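You operate a simulated robot arm through the tools that you are given. There is no shell and no other tool. Be economical: measure what you need, move in short steps, check, and stop when the job is done.

Carry out the task below with a simulated two-armed robot. There is one attempt and no reset: what you move stays moved.

TASK
On the folding table, fold the yellow cloth in half, so that its two long edges meet.

Only the result counts: the job must be done as asked and must still hold three seconds after the hand-in. Knocking over, shifting, dropping, spilling or breaking anything else fails it. Flat cloth is picked up by pressing the open fingertips on it (5 to 10 N) and closing them slowly along it; thin cloth reads only 2 to 8 mm in the jaws.

THE ROBOT
Two 6-joint arms with two-finger parallel grippers on one trunk, on a base that drives. Base frame: it is fixed to the floor where the robot stands at the start and does not move with it; the origin is under the middle of the robot, x ahead of it, y to its left, z up; the surface under the hand at the start is at about z = 740. Lengths are in mm, angles in rad, forces in N, time in s.
The left shoulder is at the start at [-77, 177, 832], the right one opposite. With the tool pointing down near the work surface each hand reaches from about 100 to 740 mm from the robot's upright axis, wherever it stands, measured 20 degrees to its own side. Places, roughly: folding table [700, 100, 700]. Payload 1.57 kg a hand.
The tool frame of a hand sits at the grasp point between the pads (the TCP): z along the fingers, y along the line on which they close. The tips reach 30 mm beyond it. The gripper opens to 80 mm. The fingers are 17 mm wide and 12 mm thick; the gripper's body (40 by 82 mm) begins 80 mm behind the TCP.
Orientation is that of the tool frame in the base frame, as a unit quaternion [w, x, y, z]. With the fingers straight down and closing along the base's y, the tool's x points along the base's -x, its y along +y and its z along -z.

THE INTERFACE
- The arms move only by the tool apply_moves. It takes "left_commands", "right_commands" or both (then of equal length, played together; a hand with none holds still); each is a list that holds one entry, the list of rows, each a list of 7 numbers: the shift along the tool's x, y, z in mm, then the turn, a rotation vector about the tool's x, y, z in rad, then the finger opening in mm, from 0 to 80. In form: [[[x, y, z, ax, ay, az, grip], ...]]. A call has 1 to 20 rows; each row is the pose to reach, as a shift and turn from the pose commanded when the call began, along the tool's axes at that moment. A row lasts 0.2 s, in which the tool goes at most 50 mm and 0.15 rad; a call with a longer step from one row to the next is refused whole, and so is a gripper value outside its range. Where a pose cannot be reached the arm comes as near as it can. A force on the tool above 40 N (or 10 N above the force at the start of the call, whichever is more), or a blocked arm, ends the call early, and 0.2 s more pass. The fingers move at their own pace (about 72 mm/s each) and stop on an object; they squeeze with about 27 N. The grip force told is the motor's: it shows also when the fingers shut on nothing. Time passes only in rows, and 0.2 s behind the last, so rows that repeat a pose let the fingers close. It gives the time, the measured TCP pose, the force on the tool (base axes), the opening and the grip force at its end, in the units of the frame above (readings bear some noise), with the torque about the TCP (base axes, N m) and any sound that the robot's microphone picked up, and new pictures: "views" is both (left out), scene, wrist or none (wrist: the cameras of the hands that moved).
- Cameras (640 x 400 px; columns grow to the right, rows downward): "scene" is now at [15.5, 17.4, 1532.8]; the picture's right is [0.28, -0.96, 0.00], its down [-0.87, -0.25, -0.42] and it looks along [0.40, 0.12, -0.91] (base axes); focal length 254 px, centre (320, 200). "left" rides on the left gripper at [72, 7, -122] in its tool frame; the picture's right is [-0.09, 1.00, 0.00], its down [-0.84, -0.08, -0.54] and it looks along [-0.54, -0.05, 0.84] (tool axes); focal length 238 px, centre (320, 200). "right" rides on the right gripper at [72, -7, -122] in its tool frame; the picture's right is [0.09, 1.00, 0.00], its down [-0.84, 0.08, -0.54] and it looks along [-0.54, 0.05, 0.84] (tool axes); focal length 238 px, centre (320, 200). There is no depth. A picture from a camera that has moved, and an enlarged one, comes with that camera's place and axes in the base frame and with its lens.
- move_column(by): slides the trunk up (or, below 0, down) by that many mm; the arms and the scene camera ride with it, the base frame stays. It gives what a move gives, with no picture.
- steer(legs): drives the robot by 1 to 6 legs, each [ahead, left, turn to the left] in mm, mm and rad, along the robot's own axes; the way and the turn of a leg run together, so that a leg with both is an arc; at most 1500 mm and 3.142 rad a leg. The arms and the cameras ride along, it lands a little off, and it stops where it bumps. It gives what a move gives, and a new picture of the scene camera.
- turn_head(pan, tilt): turns the head with the scene camera to pan (to the left, within 2.496 rad either way) and tilt (down, from -0.506 to 1.204), counted from straight ahead of the robot. It gives what a move gives, and a new picture of the scene camera.
- enlarge(camera, box): a new picture of the part [left, top, right, bottom] of that camera's present view, enlarged. The clock stands still meanwhile.
- sign_off(): hands the job in; it is judged then, once.

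Go step by step. Nothing tells you exact positions but the pictures and the camera data: compare them with the known pose of the tool, close in by small moves and look again before you grip or let go. The budget is 120 turns and 260 pictures, counting those below and the enlarged ones. Unless the task says otherwise, let go and move clear before handing in, and close with one line.

The tools are called after ">>>" as a command line: name --argument value ..., lists and objects as JSON in quotes. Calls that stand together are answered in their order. apply_moves: Moves the arms, as the interface text tells. Its arguments: {"type":"object","properties":{"left_commands":{"type":"array","items":{"type":"array","items":{"type":"array","items":{"type":"number"}}}},"right_commands":{"type":"array","items":{"type":"array","items":{"type":"array","items":{"type":"number"}}}},"views":{"type":"string","enum":["both","scene","wrist","none"]}},"required":[]} The other tools are called the same way: move_column (by) slides the trunk up or down; steer (legs) drives the base; turn_head (pan, tilt) turns the head that bears the scene camera; enlarge (camera, box) takes an enlarged picture of a part of a camera's view; sign_off () hands the job in.

At the start:

```text
t: 0.0
left_tool_pos: [411.6, 244.3, 914.6]
left_ee_rot: [0.0, 0.0, 1.0, 0.0]
left_ft_force: [0.0, 0.7, 0.8]
left_moment: [-0.01, 0.03, -0.03]
left_finger_gap: 80.3
left_grip_force: 0.1
right_tool_pos: [471.8, -162.2, 973.9]
right_ee_rot: [0.0, 0.0, 1.0, 0.001]
right_ft_force: [0.0, -1.0, -0.2]
right_moment: [-0.01, -0.01, 0.01]
right_finger_gap: 79.8
right_grip_force: 0.0
trunk travel left (down, up): [-275.0, 53.0]
robot x, y, heading: [-0.9, -1.7, -0.001]
head pan, tilt: [0.283, 1.141]
```

scene: 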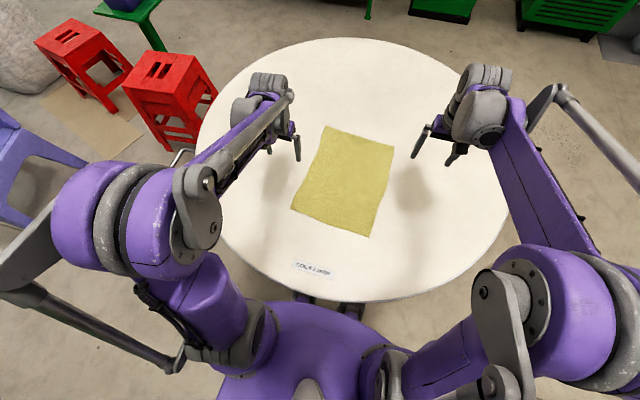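
right: 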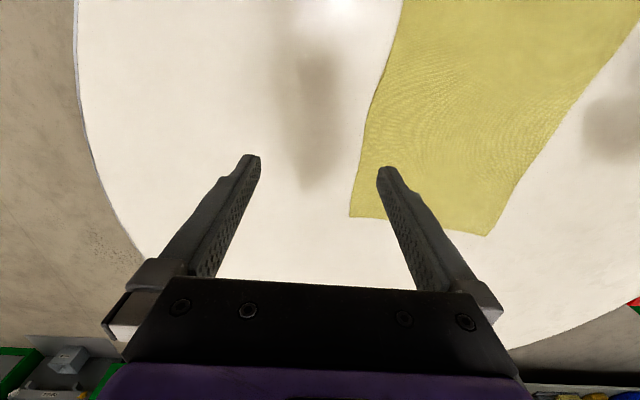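
left: 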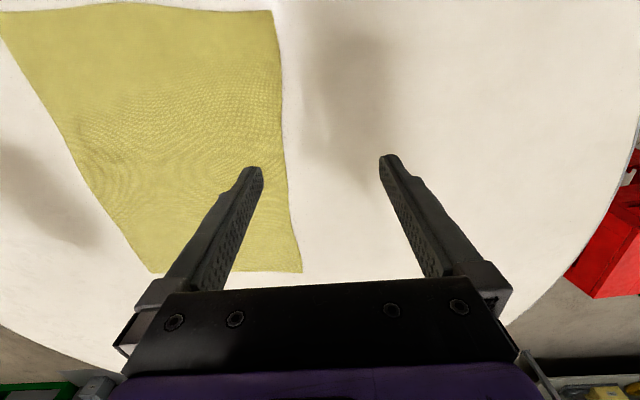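

The yellow cloth measures about 276 x 372 mm. Its long edges run away from me, at y≈200 and y≈-77, so I plan to circle to the table's right side, where a long edge will face both arms. First I'll check that the floor there is clear.

>>> turn_head --pan -1.2 --tilt 0.75

```text
t: 1.6
left_tool_pos: [410.9, 244.0, 915.0]
left_ee_rot: [0.0, -0.001, 1.0, 0.0]
left_ft_force: [0.2, 0.3, 0.4]
left_moment: [0.0, -0.04, 0.01]
left_finger_gap: 80.2
left_grip_force: 0.0
right_tool_pos: [471.9, -162.9, 974.3]
right_ee_rot: [-0.001, 0.0, 1.0, 0.001]
right_ft_force: [-0.1, -0.3, 0.5]
right_moment: [0.0, -0.02, 0.04]
right_finger_gap: 80.2
right_grip_force: 0.2
trunk travel left (down, up): [-275.0, 53.0]
robot x, y, heading: [0.7, -1.2, -0.002]
head pan, tilt: [-1.201, 0.75]
camera scene: at [-12.2, -76.6, 1561.1], right [-0.93, -0.36, 0.0], down [-0.25, 0.64, -0.73], along [0.26, -0.68, -0.68], focal length 254 px, centre (320, 200)
```

scene: 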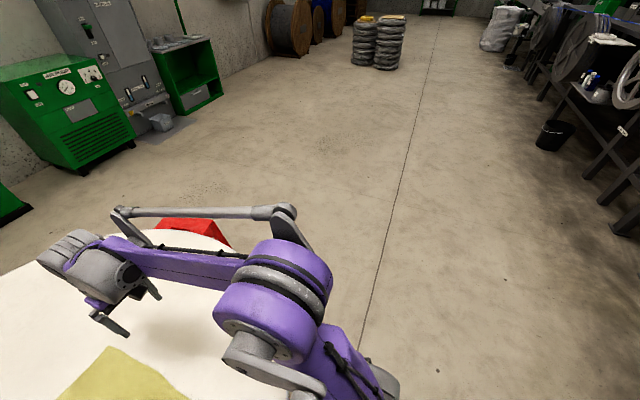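

There is open floor to the right, with only one red stool far along the table at about x≈980, y≈-690. I'll back off slightly and circle to the -y side at a distance from the table.

>>> steer --legs '[[0, 0, 0.12], [-120, 0, 0], [0, -925, 1.178], [0, 0, 0.22]]'

>>> turn_head --pan 0 --tilt 1.0

```text
t: 12.3
left_tool_pos: [226.4, -252.6, 914.6]
left_ee_rot: [0.0, -0.691, 0.723, -0.001]
left_ft_force: [-0.4, 0.7, 0.7]
left_moment: [-0.01, 0.04, 0.02]
left_finger_gap: 79.9
left_grip_force: 0.1
right_tool_pos: [635.8, -212.0, 976.2]
right_ee_rot: [0.0, -0.69, 0.724, -0.001]
right_ft_force: [0.3, -1.0, 0.3]
right_moment: [0.01, 0.02, 0.03]
right_finger_gap: 80.1
right_grip_force: 0.1
trunk travel left (down, up): [-275.0, 53.0]
robot x, y, heading: [450.1, -675.2, 1.525]
head pan, tilt: [-1.201, 0.75]
cut short: leg 3
camera scene: at [526.9, -690.1, 1561.2], right [0.32, -0.95, 0.0], down [-0.65, -0.22, -0.73], along [0.69, 0.23, -0.68], focal length 254 px, centre (320, 200)
```

scene: 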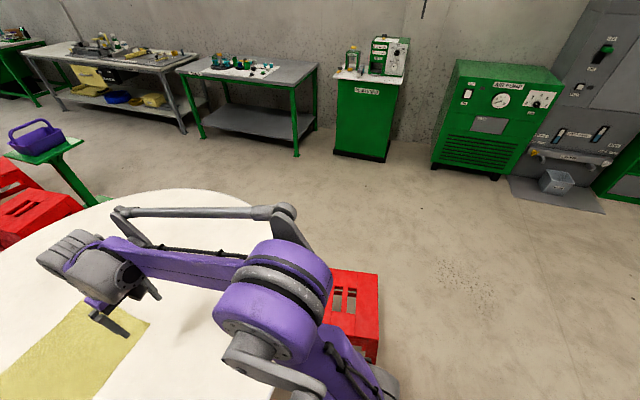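

```text
t: 13.7
left_tool_pos: [227.4, -253.1, 913.5]
left_ee_rot: [-0.001, -0.69, 0.723, -0.001]
left_ft_force: [0.5, 0.0, 0.2]
left_moment: [-0.01, 0.01, 0.03]
left_finger_gap: 79.9
left_grip_force: 0.1
right_tool_pos: [636.2, -211.7, 975.6]
right_ee_rot: [0.0, -0.69, 0.723, 0.0]
right_ft_force: [-0.3, 0.6, 0.0]
right_moment: [0.03, 0.03, 0.01]
right_finger_gap: 79.8
right_grip_force: 0.0
trunk travel left (down, up): [-275.0, 53.0]
robot x, y, heading: [451.0, -671.8, 1.526]
head pan, tilt: [0.0, 1.0]
camera scene: at [451.7, -646.8, 1542.0], right [1.0, -0.05, 0.0], down [-0.04, -0.84, -0.54], along [0.03, 0.54, -0.84], focal length 254 px, centre (320, 200)
```

scene: 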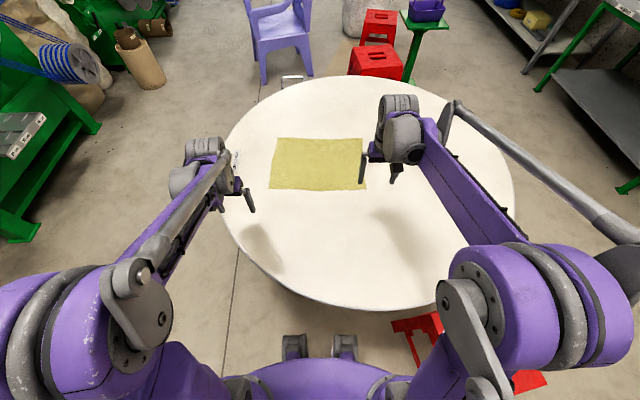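

I'm at the planned place, (451,-672), although leg 3 was reported as cut short. I'll check the stool and the area around the base before going forward.

>>> turn_head --pan -0.5 --tilt 1.15

>>> turn_head --pan 0 --tilt 1.15

```text
t: 14.6
left_tool_pos: [228.1, -252.6, 913.6]
left_ee_rot: [0.0, -0.69, 0.724, 0.0]
left_ft_force: [0.0, 0.1, -0.2]
left_moment: [0.01, 0.0, -0.04]
left_finger_gap: 79.8
left_grip_force: 0.0
right_tool_pos: [636.8, -212.1, 975.6]
right_ee_rot: [0.0, -0.691, 0.723, 0.001]
right_ft_force: [-0.9, 1.1, 0.8]
right_moment: [0.01, -0.01, -0.01]
right_finger_gap: 79.8
right_grip_force: 0.1
trunk travel left (down, up): [-275.0, 53.0]
robot x, y, heading: [450.5, -675.9, 1.525]
head pan, tilt: [-0.499, 1.15]
camera scene: at [479.3, -665.5, 1532.3], right [0.85, -0.52, 0.0], down [-0.47, -0.78, -0.41], along [0.21, 0.35, -0.91], focal length 254 px, centre (320, 200)
```

scene: 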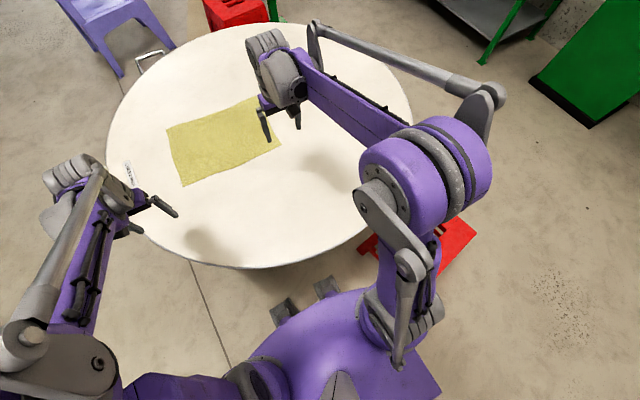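

```text
t: 15.5
left_tool_pos: [226.7, -253.9, 913.7]
left_ee_rot: [0.0, -0.691, 0.723, 0.0]
left_ft_force: [0.1, -0.4, 0.5]
left_moment: [-0.01, 0.0, -0.01]
left_finger_gap: 80.2
left_grip_force: 0.2
right_tool_pos: [636.3, -212.4, 974.7]
right_ee_rot: [0.0, -0.69, 0.724, 0.0]
right_ft_force: [-0.6, -0.4, -0.1]
right_moment: [0.0, 0.01, 0.02]
right_finger_gap: 80.0
right_grip_force: 0.0
trunk travel left (down, up): [-275.0, 53.0]
robot x, y, heading: [449.3, -676.2, 1.521]
head pan, tilt: [0.0, 1.15]
camera scene: at [451.2, -656.9, 1532.3], right [1.0, -0.05, 0.0], down [-0.04, -0.91, -0.41], along [0.02, 0.41, -0.91], focal length 254 px, centre (320, 200)
```

scene: 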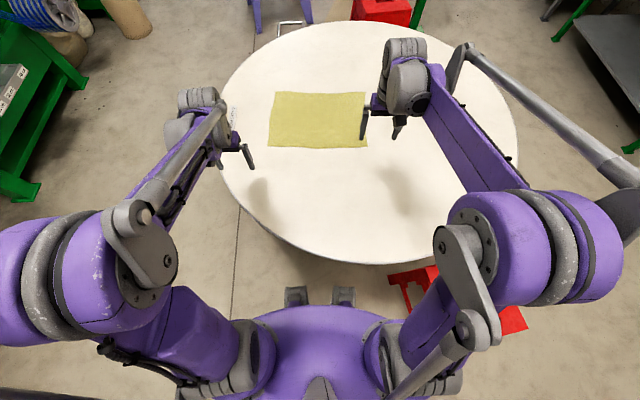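

The stool stands clear to the right, undisturbed, and the way ahead to the table is open. I'll move ahead to about the clearance I had at the start.

>>> steer --legs '[[118, 0, 0]]'

```text
t: 16.8
left_tool_pos: [232.9, -136.4, 913.5]
left_ee_rot: [0.0, -0.691, 0.723, 0.001]
left_ft_force: [-0.1, -0.6, -0.4]
left_moment: [-0.02, -0.03, 0.02]
left_finger_gap: 80.1
left_grip_force: 0.2
right_tool_pos: [643.5, -94.1, 975.7]
right_ee_rot: [0.0, -0.69, 0.724, -0.001]
right_ft_force: [0.5, 0.1, 0.7]
right_moment: [-0.01, 0.01, -0.02]
right_finger_gap: 79.8
right_grip_force: 0.1
trunk travel left (down, up): [-275.0, 53.0]
robot x, y, heading: [459.2, -555.2, 1.52]
head pan, tilt: [0.0, 1.15]
camera scene: at [456.8, -539.4, 1532.2], right [1.0, -0.05, 0.0], down [-0.04, -0.91, -0.41], along [0.02, 0.41, -0.91], focal length 254 px, centre (320, 200)
```

scene: 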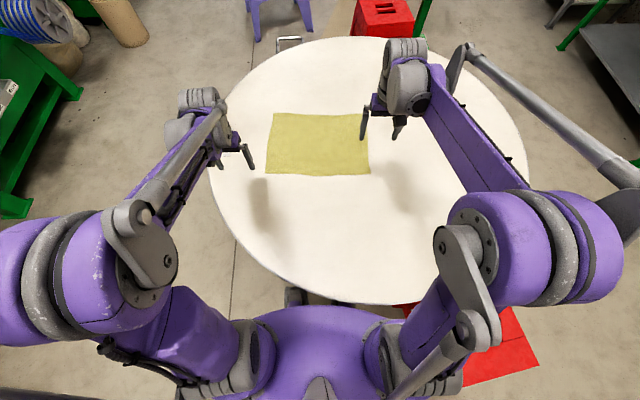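

I'm in place, with the long edge facing me. I'll zoom in on the cloth to measure its corners.

>>> enlarge --camera "scene" --box '[240, 90, 400, 190]'

```text
4.00 times, centred on (320, 140) of scene
camera zoom: at [456.8, -539.4, 1532.2], right [1.0, -0.05, 0.0], down [-0.04, -0.91, -0.41], along [0.02, 0.41, -0.91], focal length 1017 px, centre (320, 440)
```

zoom: 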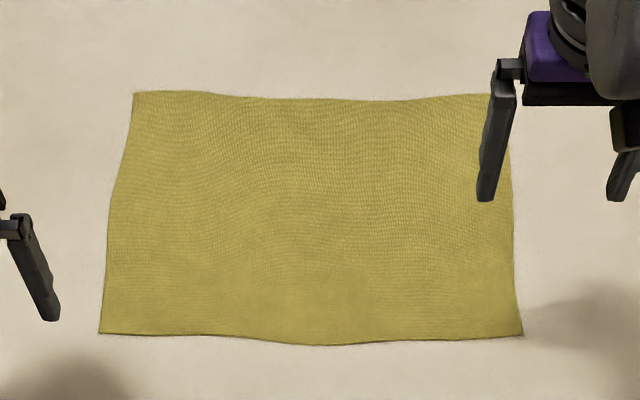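

The cloth's near edge is about 472 mm ahead of the robot axis and the far edge about 750 mm. Before picking anything up, I'll test whether both hands reach the far edge with the fingers tilted forward.

>>> apply_moves --left_commands '[[[-40, -11, 14, 0, -0.075, 0, 80], [-80, -22, 28, 0, -0.15, 0, 80], [-120, -33, 42, 0, -0.225, 0, 80], [-160, -44, 56, 0, -0.3, 0, 80], [-200, -55, 70, 0, -0.375, 0, 80], [-240, -66, 84, 0, -0.45, 0, 80], [-280, -77, 98, 0, -0.525, 0, 80], [-316, -87, 113, 0, -0.6, 0, 80], [-316, -87, 113, 0, -0.6, 0, 80]]]' --right_commands '[[[-32, 3, 22, 0, -0.075, 0, 80], [-64, 6, 44, 0, -0.15, 0, 80], [-96, 9, 66, 0, -0.225, 0, 80], [-128, 12, 88, 0, -0.3, 0, 80], [-160, 15, 110, 0, -0.375, 0, 80], [-192, 17, 132, 0, -0.45, 0, 80], [-224, 19, 154, 0, -0.525, 0, 80], [-253, 21, 176, 0, -0.6, 0, 80], [-253, 21, 176, 0, -0.6, 0, 80]]]'

```text
t: 18.8
left_tool_pos: [335.4, 175.0, 802.0]
left_ee_rot: [0.215, -0.658, 0.692, 0.205]
left_ft_force: [0.5, -0.1, 0.6]
left_moment: [0.03, 0.03, 0.03]
left_finger_gap: 80.1
left_grip_force: 0.1
right_tool_pos: [632.8, 158.1, 800.5]
right_ee_rot: [0.215, -0.659, 0.691, 0.205]
right_ft_force: [-0.7, -0.3, 0.6]
right_moment: [0.0, 0.03, 0.02]
right_finger_gap: 80.0
right_grip_force: 0.1
trunk travel left (down, up): [-275.0, 53.0]
robot x, y, heading: [457.4, -556.1, 1.523]
head pan, tilt: [0.0, 1.15]
camera scene: at [456.6, -540.5, 1532.3], right [1.0, -0.05, 0.0], down [-0.04, -0.91, -0.41], along [0.02, 0.41, -0.91], focal length 254 px, centre (320, 200)
camera right: at [635.0, 30.5, 860.8], right [-1.0, -0.03, -0.05], down [-0.06, 0.39, 0.92], along [-0.01, 0.92, -0.39], focal length 238 px, centre (320, 200)
camera left: at [322.8, 46.5, 861.9], right [-0.99, 0.12, 0.05], down [0.1, 0.38, 0.92], along [0.09, 0.92, -0.39], focal length 238 px, centre (320, 200)
```

scene: 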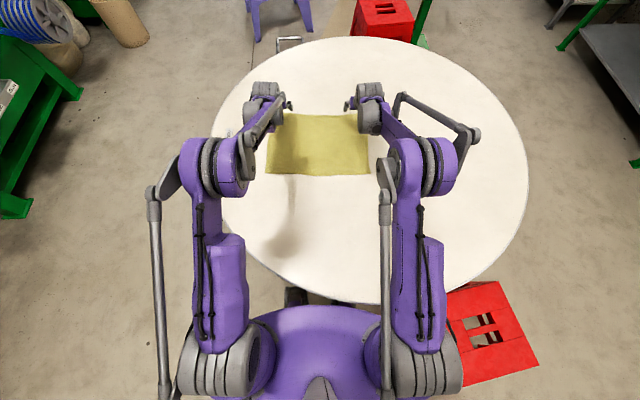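
right: 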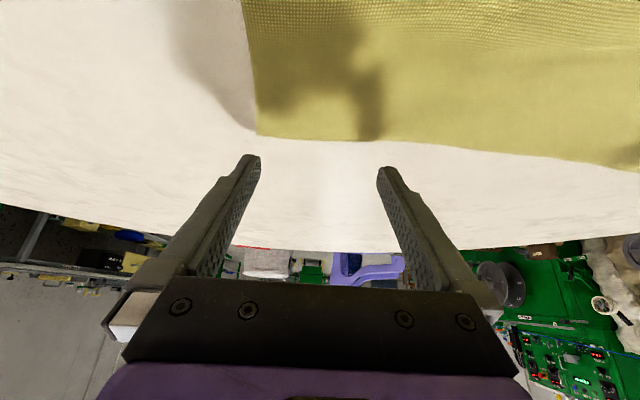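
left: 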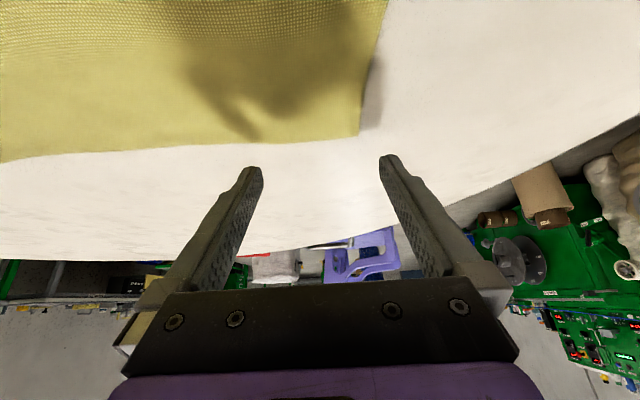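

Both hands reach the far edge, and the wrist views confirm the far corners at about (684,185) and (306,206). Now I'll bring the hands back over the near corners, fingers straight down and opened to 44 mm.

>>> apply_moves --left_commands '[[[30.4, 0.6, -26.4, 0, 0.1, 0, 70], [60.8, 1.2, -52.9, 0, 0.2, 0, 60], [91.2, 1.8, -79.3, 0, 0.3, 0, 50], [121.5, 2.5, -105.7, 0, 0.4, 0, 44], [152, 3.1, -132.2, 0, 0.5, 0, 44], [182.3, 3.7, -158.6, 0, 0.6, 0, 44], [182.3, 3.7, -158.6, 0, 0.6, 0, 44]]]' --right_commands '[[[30.4, -1, -26.4, 0, 0.1, 0, 70], [60.8, -2, -52.9, 0, 0.2, 0, 60], [91.2, -3, -79.3, 0, 0.3, 0, 50], [121.5, -4, -105.7, 0, 0.4, 0, 44], [152, -5, -132.2, 0, 0.5, 0, 44], [182.3, -5.8, -158.6, 0, 0.6, 0, 44], [182.3, -5.8, -158.6, 0, 0.6, 0, 44]]]'

```text
t: 20.4
left_tool_pos: [319.6, -62.9, 829.2]
left_ee_rot: [0.0, -0.69, 0.723, -0.001]
left_ft_force: [0.3, 0.0, -0.5]
left_moment: [0.0, -0.01, 0.02]
left_finger_gap: 44.1
left_grip_force: 0.1
right_tool_pos: [628.0, -81.5, 827.4]
right_ee_rot: [-0.001, -0.691, 0.723, 0.0]
right_ft_force: [0.0, 0.0, 0.2]
right_moment: [0.01, 0.0, -0.02]
right_finger_gap: 44.4
right_grip_force: 0.0
trunk travel left (down, up): [-275.0, 53.0]
robot x, y, heading: [453.4, -561.8, 1.522]
head pan, tilt: [0.0, 1.15]
camera scene: at [456.8, -538.4, 1532.3], right [1.0, -0.05, 0.0], down [-0.04, -0.91, -0.41], along [0.02, 0.41, -0.91], focal length 254 px, centre (320, 200)
camera right: at [633.3, -152.7, 949.8], right [-1.0, -0.04, 0.0], down [-0.04, 0.84, 0.54], along [-0.02, 0.54, -0.84], focal length 238 px, centre (320, 200)
camera left: at [309.4, -135.1, 951.2], right [-0.99, 0.14, 0.0], down [0.12, 0.83, 0.54], along [0.08, 0.54, -0.84], focal length 238 px, centre (320, 200)
```

scene: 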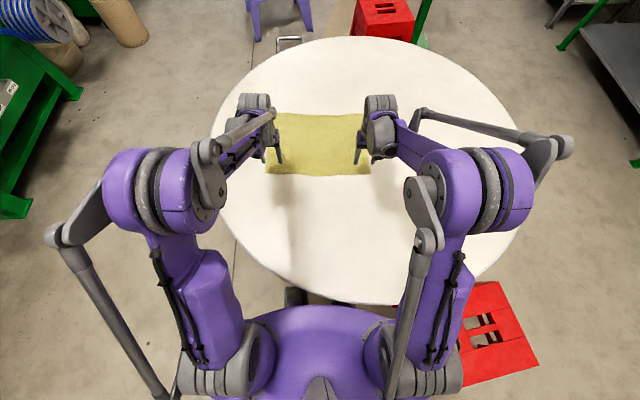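
right: 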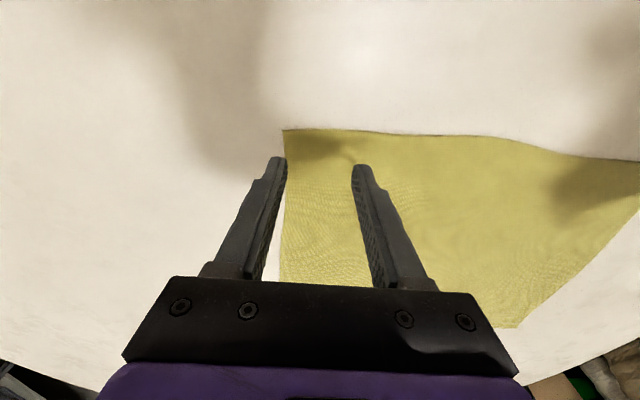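
left: 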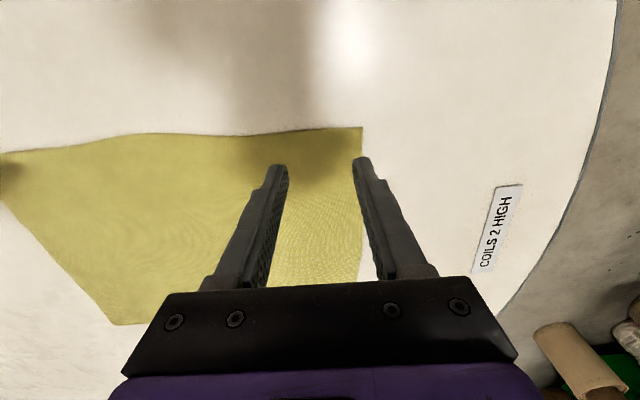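

The corners measure at NL≈(283,-70) and NR≈(663,-91), so the fingers are well placed about 8 mm inside the edge. I'll lower both hands to just above the cloth.

>>> apply_moves --left_commands '[[[0, 0, 20, 0, 0, 0, 44], [0, 0, 40, 0, 0, 0, 44], [0, 0, 52, 0, 0, 0, 44], [0, 0, 55, 0, 0, 0, 44]]]' --right_commands '[[[-1, 0, 20, 0, 0, 0, 44], [-2, 0, 40, 0, 0, 0, 44], [-2, 0, 50, 0, 0, 0, 44], [-2, 0, 53, 0, 0, 0, 44]]]' --views "wrist"

```text
t: 21.4
left_tool_pos: [320.2, -63.9, 773.9]
left_ee_rot: [0.001, -0.69, 0.723, 0.0]
left_ft_force: [0.2, -0.3, 0.0]
left_moment: [-0.04, 0.02, 0.0]
left_finger_gap: 44.0
left_grip_force: 0.2
right_tool_pos: [627.0, -78.5, 774.9]
right_ee_rot: [0.001, -0.69, 0.724, 0.0]
right_ft_force: [0.1, -0.1, 0.4]
right_moment: [-0.01, -0.03, 0.03]
right_finger_gap: 43.8
right_grip_force: 0.0
trunk travel left (down, up): [-275.0, 53.0]
robot x, y, heading: [453.9, -558.0, 1.525]
head pan, tilt: [0.0, 1.15]
camera right: at [632.4, -150.4, 896.4], right [-1.0, -0.04, 0.0], down [-0.04, 0.84, 0.54], along [-0.02, 0.54, -0.84], focal length 238 px, centre (320, 200)
camera left: at [310.1, -135.5, 896.1], right [-0.99, 0.14, 0.0], down [0.12, 0.83, 0.54], along [0.08, 0.54, -0.84], focal length 238 px, centre (320, 200)
```

right: 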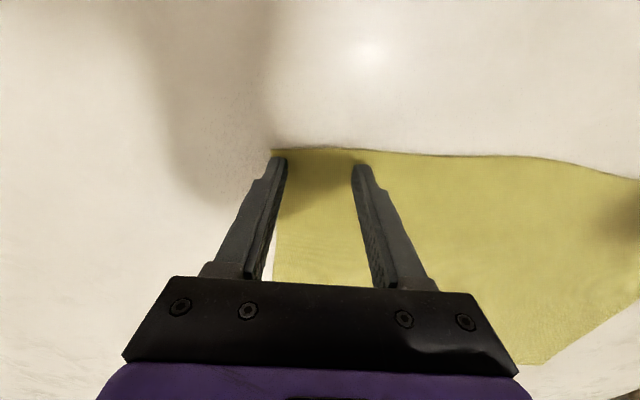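
left: 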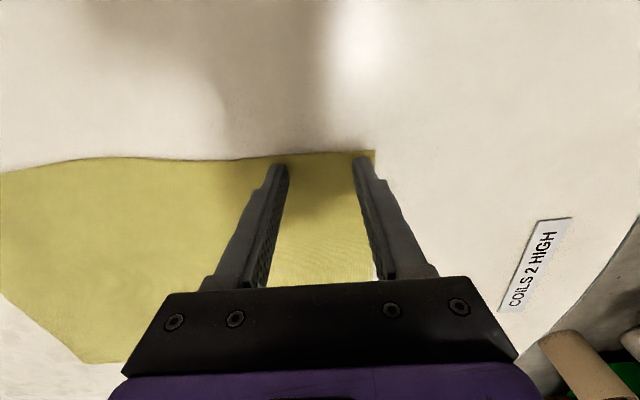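

Both hands are just above the cloth with no contact force yet. I'll lower them in small steps until they press.

>>> apply_moves --left_commands '[[[0, 0, 2, 0, 0, 0, 44], [0, 0, 4, 0, 0, 0, 44], [0, 0, 4, 0, 0, 0, 44]]]' --right_commands '[[[0, 0, 2, 0, 0, 0, 44], [0, 0, 4, 0, 0, 0, 44], [0, 0, 4, 0, 0, 0, 44]]]' --views "none"

```text
t: 22.2
left_tool_pos: [321.0, -64.6, 771.0]
left_ee_rot: [0.001, -0.69, 0.724, 0.001]
left_ft_force: [0.0, 3.8, 17.0]
left_moment: [0.11, -0.02, -0.01]
left_finger_gap: 43.8
left_grip_force: 0.0
right_tool_pos: [627.8, -80.7, 771.7]
right_ee_rot: [0.001, -0.691, 0.723, 0.001]
right_ft_force: [0.8, 2.1, 13.4]
right_moment: [0.07, -0.08, 0.02]
right_finger_gap: 44.0
right_grip_force: 0.1
trunk travel left (down, up): [-275.0, 53.0]
robot x, y, heading: [454.9, -558.1, 1.524]
head pan, tilt: [0.0, 1.15]
```

Both are pressing, a bit too hard at 13–17 N. I'll ease off 1 mm and close slowly along the cloth.

>>> apply_moves --left_commands '[[[0, 0, -1, 0, 0, 0, 44], [0, 0, -1, 0, 0, 0, 41], [0, 0, -1, 0, 0, 0, 38], [0, 0, -1, 0, 0, 0, 35], [0, 0, -1, 0, 0, 0, 32], [0, 0, -1, 0, 0, 0, 29], [0, 0, -1, 0, 0, 0, 26]]]' --right_commands '[[[0, 0, -0.7, 0, 0, 0, 44], [0, 0, -0.7, 0, 0, 0, 41], [0, 0, -0.7, 0, 0, 0, 38], [0, 0, -0.7, 0, 0, 0, 35], [0, 0, -0.7, 0, 0, 0, 32], [0, 0, -0.7, 0, 0, 0, 29], [0, 0, -0.7, 0, 0, 0, 26]]]' --views "wrist"

```text
t: 23.8
left_tool_pos: [318.8, -63.6, 771.4]
left_ee_rot: [0.001, -0.691, 0.723, 0.0]
left_ft_force: [0.8, 0.4, 9.0]
left_moment: [0.0, 0.0, -0.02]
left_finger_gap: 24.9
left_grip_force: 0.1
right_tool_pos: [627.2, -80.0, 770.4]
right_ee_rot: [0.0, -0.69, 0.724, 0.0]
right_ft_force: [-0.9, -0.6, 10.7]
right_moment: [-0.04, 0.0, 0.01]
right_finger_gap: 24.2
right_grip_force: 0.1
trunk travel left (down, up): [-275.0, 53.0]
robot x, y, heading: [459.8, -557.4, 1.522]
head pan, tilt: [0.0, 1.15]
camera right: at [631.8, -151.4, 894.1], right [-1.0, -0.04, 0.0], down [-0.04, 0.84, 0.54], along [-0.02, 0.54, -0.84], focal length 238 px, centre (320, 200)
camera left: at [309.5, -136.3, 893.3], right [-0.99, 0.14, 0.0], down [0.12, 0.83, 0.54], along [0.08, 0.54, -0.84], focal length 238 px, centre (320, 200)
```

right: 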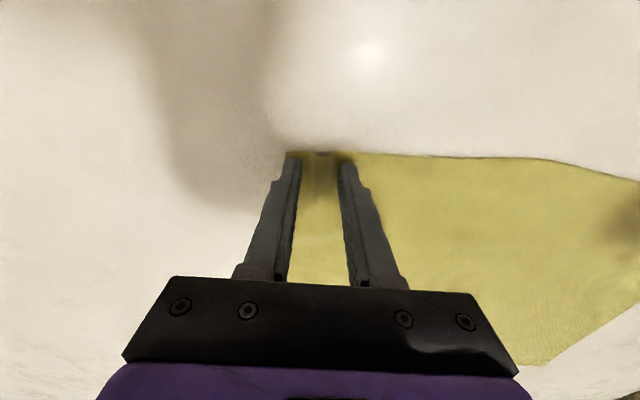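
left: 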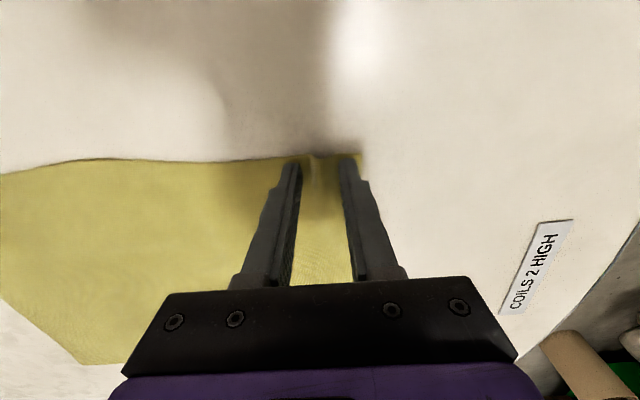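

The cloth is gathering into a ridge between the fingers in both hands. I'll keep closing.

>>> apply_moves --left_commands '[[[0, 0, 0, 0, 0, 0, 22], [0, 0, 0, 0, 0, 0, 19], [0, 0, 0, 0, 0, 0, 16], [0, 0, 0, 0, 0, 0, 13], [0, 0, 0, 0, 0, 0, 10], [0, 0, 0, 0, 0, 0, 7], [0, 0, 0, 0, 0, 0, 4], [0, 0, 0, 0, 0, 0, 0], [0, 0, 0, 0, 0, 0, 0], [0, 0, 0, 0, 0, 0, 0]]]' --right_commands '[[[0, 0, 0, 0, 0, 0, 22], [0, 0, 0, 0, 0, 0, 19], [0, 0, 0, 0, 0, 0, 16], [0, 0, 0, 0, 0, 0, 13], [0, 0, 0, 0, 0, 0, 10], [0, 0, 0, 0, 0, 0, 7], [0, 0, 0, 0, 0, 0, 4], [0, 0, 0, 0, 0, 0, 0], [0, 0, 0, 0, 0, 0, 0], [0, 0, 0, 0, 0, 0, 0]]]' --views "wrist"

```text
t: 26.0
left_tool_pos: [320.1, -65.7, 770.2]
left_ee_rot: [0.001, -0.691, 0.723, 0.0]
left_ft_force: [8.8, -0.5, 7.9]
left_moment: [-0.03, -0.24, -0.01]
left_finger_gap: 6.6
left_grip_force: 26.4
right_tool_pos: [626.3, -80.6, 771.9]
right_ee_rot: [0.0, -0.69, 0.723, 0.0]
right_ft_force: [-9.3, 0.2, 10.4]
right_moment: [-0.01, 0.24, -0.08]
right_finger_gap: 2.5
right_grip_force: 23.7
trunk travel left (down, up): [-275.0, 53.0]
robot x, y, heading: [455.9, -558.9, 1.523]
head pan, tilt: [0.0, 1.15]
camera right: at [631.5, -151.3, 894.1], right [-1.0, -0.04, 0.0], down [-0.04, 0.84, 0.54], along [-0.03, 0.54, -0.84], focal length 238 px, centre (320, 200)
camera left: at [309.9, -136.3, 893.3], right [-0.99, 0.14, 0.0], down [0.12, 0.83, 0.54], along [0.08, 0.54, -0.84], focal length 238 px, centre (320, 200)
```

right: 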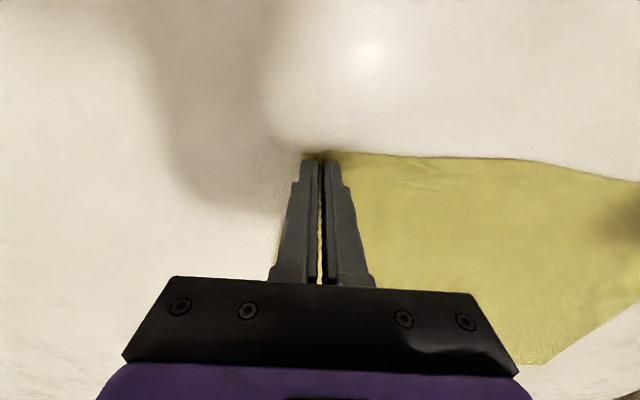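
left: 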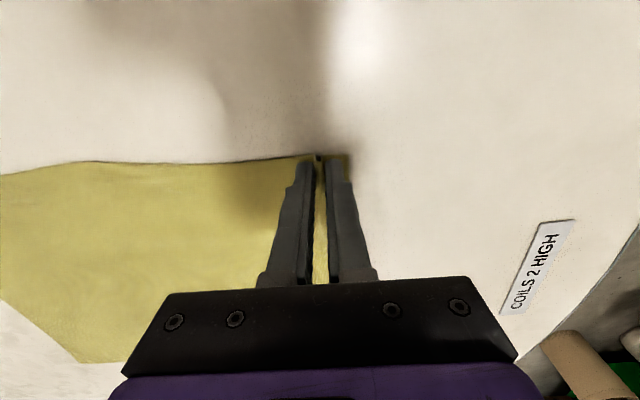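

Both grips hold cloth, at 6.6 mm and 2.5 mm, with some inward tension. I'll lift 40 mm, ease the hands slightly inward, and check.

>>> apply_moves --left_commands '[[[0, -2, -5, 0, 0, 0, 0], [0, -4, -15, 0, 0, 0, 0], [0, -4, -28, 0, 0, 0, 0], [0, -4, -40, 0, 0, 0, 0], [0, -4, -40, 0, 0, 0, 0]]]' --right_commands '[[[0, 2, -5, 0, 0, 0, 0], [0, 4, -15, 0, 0, 0, 0], [0, 4, -28, 0, 0, 0, 0], [0, 4, -40, 0, 0, 0, 0], [0, 4, -40, 0, 0, 0, 0]]]'

```text
t: 27.2
left_tool_pos: [324.7, -65.4, 811.2]
left_ee_rot: [0.001, -0.69, 0.723, 0.0]
left_ft_force: [1.4, 0.8, 0.1]
left_moment: [0.0, -0.04, 0.03]
left_finger_gap: 6.4
left_grip_force: 26.1
right_tool_pos: [624.5, -78.6, 809.8]
right_ee_rot: [0.0, -0.69, 0.724, 0.0]
right_ft_force: [-0.9, 0.4, -0.1]
right_moment: [0.01, 0.05, 0.0]
right_finger_gap: 2.5
right_grip_force: 23.5
trunk travel left (down, up): [-275.0, 53.0]
robot x, y, heading: [453.6, -558.8, 1.526]
head pan, tilt: [0.0, 1.15]
camera scene: at [456.8, -539.1, 1532.3], right [1.0, -0.05, 0.0], down [-0.04, -0.91, -0.41], along [0.02, 0.41, -0.91], focal length 254 px, centre (320, 200)
camera right: at [627.9, -150.3, 933.2], right [-1.0, -0.04, 0.0], down [-0.04, 0.84, 0.54], along [-0.02, 0.54, -0.84], focal length 238 px, centre (320, 200)
camera left: at [313.7, -136.0, 933.0], right [-0.99, 0.14, 0.0], down [0.12, 0.83, 0.54], along [0.08, 0.54, -0.84], focal length 238 px, centre (320, 200)
```

scene: 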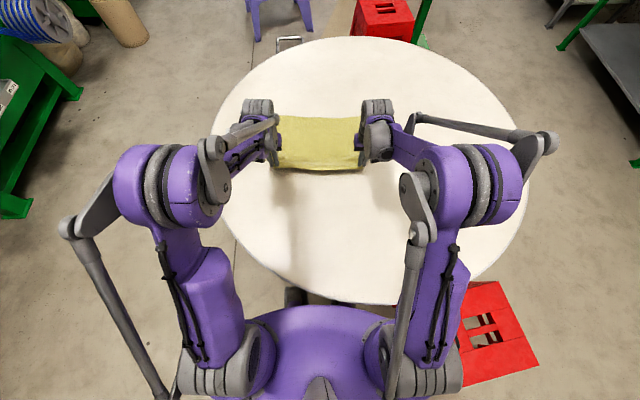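
right: 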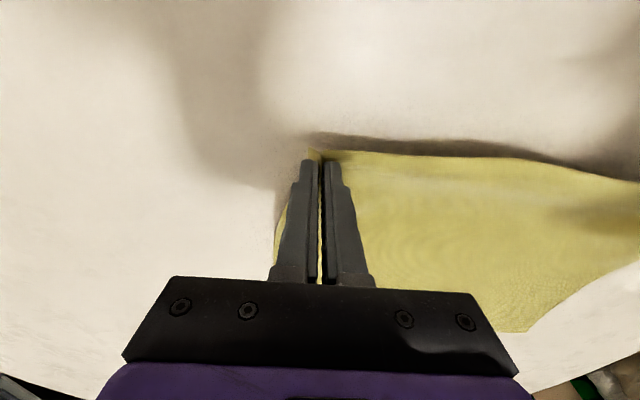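
left: 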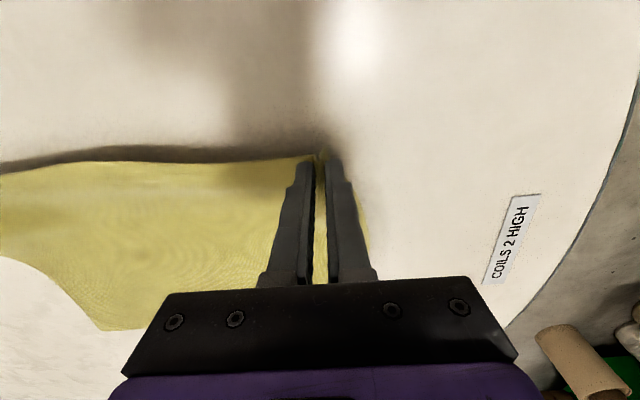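

Both corners are held with little tension. I'll carry the near edge up and over in an arc to just above the far edge, tilting the fingers forward on the way.

>>> apply_moves --left_commands '[[[-8, -0.3, -10, 0, 0, 0, 0], [-15, -0.5, -20, 0, 0, 0, 0], [-27, -0.8, -34, 0, -0.025, 0, 0], [-38.5, -1.2, -48, 0, -0.05, 0, 0], [-53, -1.6, -57, 0, -0.075, 0, 0], [-67, -2, -65, 0, -0.1, 0, 0], [-81, -2.4, -69, 0, -0.14, 0, 0], [-94.6, -2.7, -71.5, 0, -0.18, 0, 0], [-108, -3, -73, 0, -0.22, 0, 0], [-122.3, -3.3, -73, 0, -0.26, 0, 0], [-136, -3.7, -70, 0, -0.3, 0, 0], [-150, -4, -66.3, 0, -0.34, 0, 0], [-163, -4.4, -58, 0, -0.38, 0, 0], [-174.8, -4.7, -49.4, 0, -0.42, 0, 0], [-184, -5, -38, 0, -0.46, 0, 0], [-193.6, -5.3, -26.3, 0, -0.5, 0, 0], [-204, -5.6, -14, 0, -0.53, 0, 0], [-214, -5.9, -1.4, 0, -0.56, 0, 0], [-222, -6.2, 7, 0, -0.58, 0, 0], [-230, -6.5, 15.3, 0, -0.6, 0, 0]]]' --right_commands '[[[-8, -0.3, -10, 0, 0, 0, 0], [-15, -0.5, -20, 0, 0, 0, 0], [-27, -0.8, -34, 0, -0.025, 0, 0], [-38.5, -1.2, -48, 0, -0.05, 0, 0], [-53, -1.6, -57, 0, -0.075, 0, 0], [-67, -2, -65, 0, -0.1, 0, 0], [-81, -2.4, -69, 0, -0.14, 0, 0], [-94.6, -2.7, -71.5, 0, -0.18, 0, 0], [-108, -3, -73, 0, -0.22, 0, 0], [-122.3, -3.3, -73, 0, -0.26, 0, 0], [-136, -3.7, -70, 0, -0.3, 0, 0], [-150, -4, -66.3, 0, -0.34, 0, 0], [-163, -4.4, -58, 0, -0.38, 0, 0], [-174.8, -4.7, -49.4, 0, -0.42, 0, 0], [-184, -5, -38, 0, -0.46, 0, 0], [-193.6, -5.3, -26.3, 0, -0.5, 0, 0], [-204, -5.6, -14, 0, -0.53, 0, 0], [-214, -5.9, -1.4, 0, -0.56, 0, 0], [-222, -6.2, 7, 0, -0.58, 0, 0], [-230, -6.5, 15.3, 0, -0.6, 0, 0]]]'

```text
t: 31.4
left_tool_pos: [341.9, 166.0, 795.9]
left_ee_rot: [0.214, -0.659, 0.691, 0.204]
left_ft_force: [0.9, -0.8, 0.6]
left_moment: [0.0, -0.01, -0.05]
left_finger_gap: 6.6
left_grip_force: 26.4
right_tool_pos: [641.1, 150.6, 795.1]
right_ee_rot: [0.213, -0.66, 0.691, 0.205]
right_ft_force: [-1.6, 0.3, 0.2]
right_moment: [0.0, 0.05, 0.01]
right_finger_gap: 2.4
right_grip_force: 24.0
trunk travel left (down, up): [-275.0, 53.0]
robot x, y, heading: [460.3, -557.6, 1.521]
head pan, tilt: [0.0, 1.15]
camera scene: at [456.8, -538.7, 1532.3], right [1.0, -0.05, 0.0], down [-0.04, -0.91, -0.41], along [0.02, 0.41, -0.91], focal length 254 px, centre (320, 200)
camera right: at [642.7, 23.4, 855.9], right [-1.0, -0.03, -0.05], down [-0.06, 0.39, 0.92], along [-0.01, 0.92, -0.39], focal length 238 px, centre (320, 200)
camera left: at [328.3, 38.0, 855.8], right [-0.99, 0.12, 0.05], down [0.1, 0.38, 0.92], along [0.09, 0.92, -0.39], focal length 238 px, centre (320, 200)
```

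scene: 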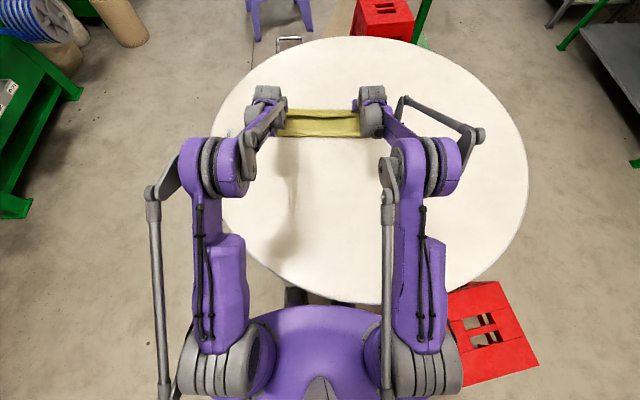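
right: 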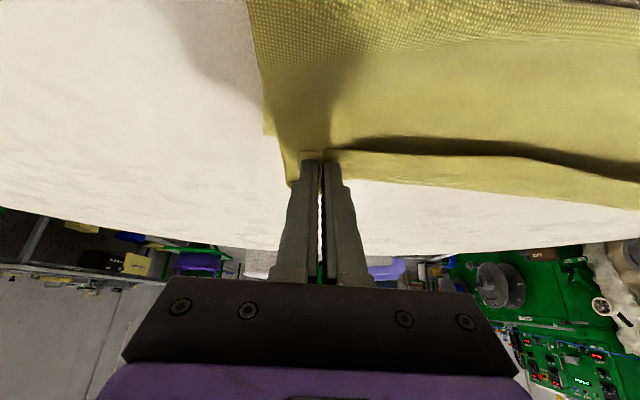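
left: 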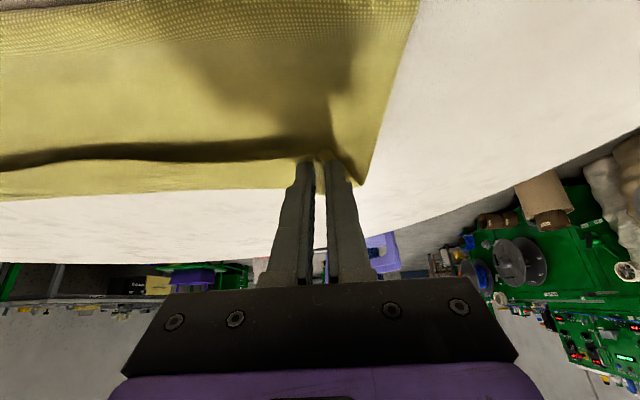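

The edge is over the far side. I'll zoom in to see whether the lower layer has been dragged.

>>> enlarge --camera "scene" --box '[240, 80, 400, 180]'

>>> enlarge --camera "right" --box '[230, 80, 470, 230]'

>>> enlarge --camera "left" --box '[200, 80, 440, 230]'

```text
4.00 times, centred on (320, 130) of scene
camera zoom: at [456.8, -538.7, 1532.3], right [1.0, -0.05, 0.0], down [-0.04, -0.91, -0.41], along [0.02, 0.41, -0.91], focal length 1017 px, centre (320, 480)
```

zoom: 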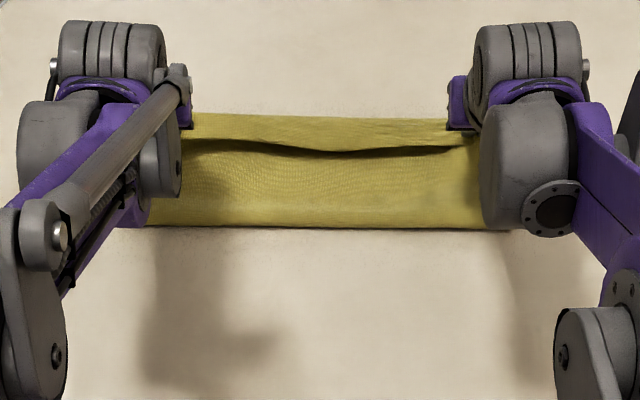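

```text
2.67 times, centred on (350, 155) of right
camera zoom: at [642.7, 23.4, 855.9], right [-1.0, -0.03, -0.05], down [-0.06, 0.39, 0.92], along [-0.01, 0.92, -0.39], focal length 636 px, centre (240, 320)
```

zoom: 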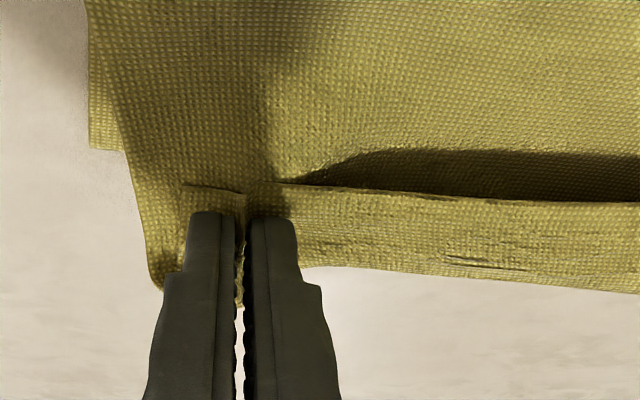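

```text
2.67 times, centred on (320, 155) of left
camera zoom: at [328.3, 38.0, 855.8], right [-0.99, 0.12, 0.05], down [0.1, 0.38, 0.92], along [0.09, 0.92, -0.39], focal length 636 px, centre (320, 320)
```

zoom: 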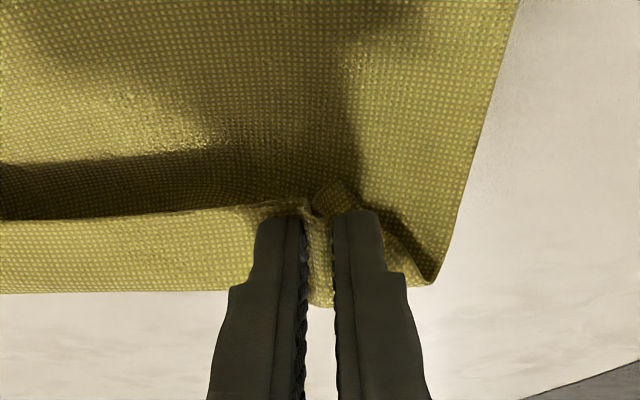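

The lower layer stayed in place. But the gripped hem, about 17 mm, now points back on top of the upper layer because the hands did not flip. I'll lower slightly short of the far edge, open gently, and see how the hem settles.

>>> apply_moves --left_commands '[[[5, 0, 4, 0, 0, 0, 0], [10, 0, 8, 0, 0, 0, 0], [14.8, 0, 12.9, 0, 0, 0, 0], [14.8, 0, 12.9, 0, 0, 0, 3], [14.8, 0, 12.9, 0, 0, 0, 6], [14.8, 0, 12.9, 0, 0, 0, 9], [14.8, 0, 12.9, 0, 0, 0, 12], [14.8, 0, 12.9, 0, 0, 0, 16], [14.8, 0, 12.9, 0, 0, 0, 20], [14.8, 0, 12.9, 0, 0, 0, 24]]]' --right_commands '[[[5, 0, 4, 0, 0, 0, 0], [10, 0, 8, 0, 0, 0, 0], [14.8, 0, 12.9, 0, 0, 0, 0], [14.8, 0, 12.9, 0, 0, 0, 3], [14.8, 0, 12.9, 0, 0, 0, 6], [14.8, 0, 12.9, 0, 0, 0, 9], [14.8, 0, 12.9, 0, 0, 0, 12], [14.8, 0, 12.9, 0, 0, 0, 16], [14.8, 0, 12.9, 0, 0, 0, 20], [14.8, 0, 12.9, 0, 0, 0, 24]]]'

>>> enlarge --camera "scene" --box '[240, 80, 400, 180]'

```text
t: 33.6
left_tool_pos: [339.6, 159.9, 776.7]
left_ee_rot: [0.214, -0.659, 0.692, 0.204]
left_ft_force: [-0.6, 1.2, -0.7]
left_moment: [-0.01, -0.01, 0.0]
left_finger_gap: 24.0
left_grip_force: 0.1
right_tool_pos: [639.9, 145.2, 776.5]
right_ee_rot: [0.214, -0.659, 0.692, 0.204]
right_ft_force: [-0.5, -0.3, -1.5]
right_moment: [-0.03, 0.0, -0.03]
right_finger_gap: 24.1
right_grip_force: 0.1
trunk travel left (down, up): [-275.0, 53.0]
robot x, y, heading: [459.6, -557.1, 1.521]
head pan, tilt: [0.0, 1.15]
camera scene: at [456.8, -539.3, 1532.3], right [1.0, -0.05, 0.0], down [-0.04, -0.91, -0.41], along [0.02, 0.41, -0.91], focal length 254 px, centre (320, 200)
camera right: at [642.1, 18.4, 837.3], right [-1.0, -0.03, -0.05], down [-0.06, 0.39, 0.92], along [-0.01, 0.92, -0.39], focal length 238 px, centre (320, 200)
camera left: at [327.8, 32.9, 836.6], right [-0.99, 0.12, 0.05], down [0.1, 0.38, 0.92], along [0.09, 0.92, -0.39], focal length 238 px, centre (320, 200)
```

scene: 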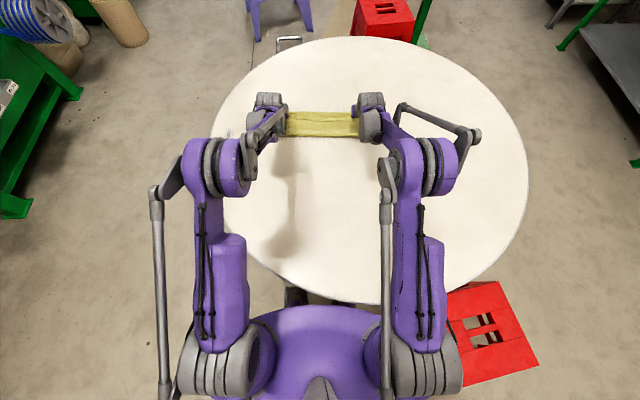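
right: 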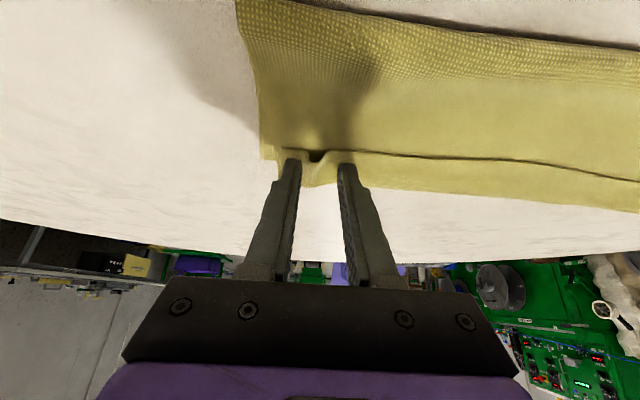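
left: 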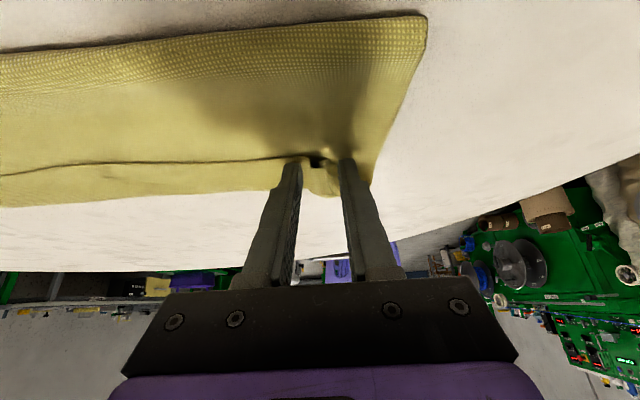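

```text
4.00 times, centred on (320, 130) of scene
camera zoom: at [456.8, -539.3, 1532.3], right [1.0, -0.05, 0.0], down [-0.04, -0.91, -0.41], along [0.02, 0.41, -0.91], focal length 1017 px, centre (320, 480)
```

zoom: 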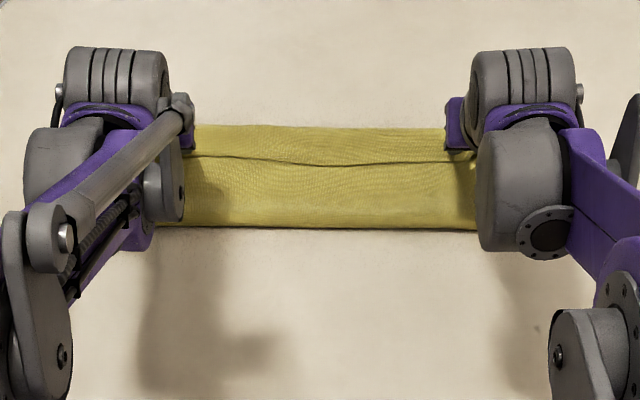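

The upper layer's last 40 mm or so has folded back on itself: the gathered pleat sticks out ahead of the fingers like a beam. I'll regrip the ripples, reverse the motion to lay the cloth open, and then use a grip that closes across the edge so the hem can hinge freely.

>>> apply_moves --left_commands '[[[0, 0, 2, 0, 0, 0, 20], [0, 0, 2, 0, 0, 0, 14], [0, 0, 2, 0, 0, 0, 8], [0, 0, 2, 0, 0, 0, 3], [0, 0, 2, 0, 0, 0, 0], [0, 0, 2, 0, 0, 0, 0], [0, 0, 2, 0, 0, 0, 0], [-10, 0, -14, 0, 0, 0, 0], [-20, 0, -30, 0, 0, 0, 0], [-20, 0, -30, 0, 0, 0, 0]]]' --right_commands '[[[0, 0, 2, 0, 0, 0, 20], [0, 0, 2, 0, 0, 0, 14], [0, 0, 2, 0, 0, 0, 8], [0, 0, 2, 0, 0, 0, 3], [0, 0, 2, 0, 0, 0, 0], [0, 0, 2, 0, 0, 0, 0], [0, 0, 2, 0, 0, 0, 0], [-10, 0, -14, 0, 0, 0, 0], [-20, 0, -30, 0, 0, 0, 0], [-20, 0, -30, 0, 0, 0, 0]]]' --views "wrist"

```text
t: 35.8
left_tool_pos: [341.4, 159.8, 811.8]
left_ee_rot: [0.215, -0.659, 0.691, 0.204]
left_ft_force: [1.8, -0.2, 0.0]
left_moment: [0.0, -0.05, -0.05]
left_finger_gap: 2.7
left_grip_force: 24.2
right_tool_pos: [640.5, 145.6, 812.7]
right_ee_rot: [0.213, -0.66, 0.691, 0.203]
right_ft_force: [-3.6, 0.5, -0.9]
right_moment: [0.05, 0.09, 0.02]
right_finger_gap: 2.4
right_grip_force: 23.6
trunk travel left (down, up): [-275.0, 53.0]
robot x, y, heading: [454.6, -556.3, 1.525]
head pan, tilt: [0.0, 1.15]
camera right: at [642.3, 17.9, 873.8], right [-1.0, -0.03, -0.05], down [-0.06, 0.39, 0.92], along [-0.01, 0.92, -0.39], focal length 238 px, centre (320, 200)
camera left: at [327.7, 32.3, 872.5], right [-0.99, 0.12, 0.05], down [0.1, 0.38, 0.92], along [0.09, 0.92, -0.39], focal length 238 px, centre (320, 200)
```

right: 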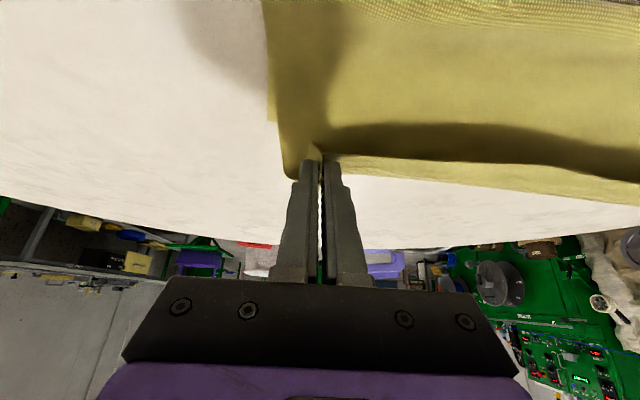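
left: 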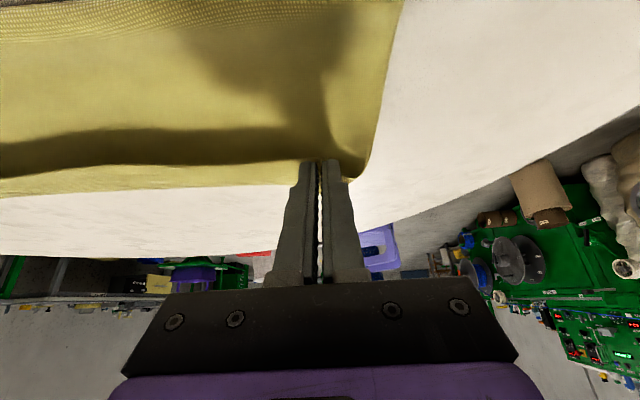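

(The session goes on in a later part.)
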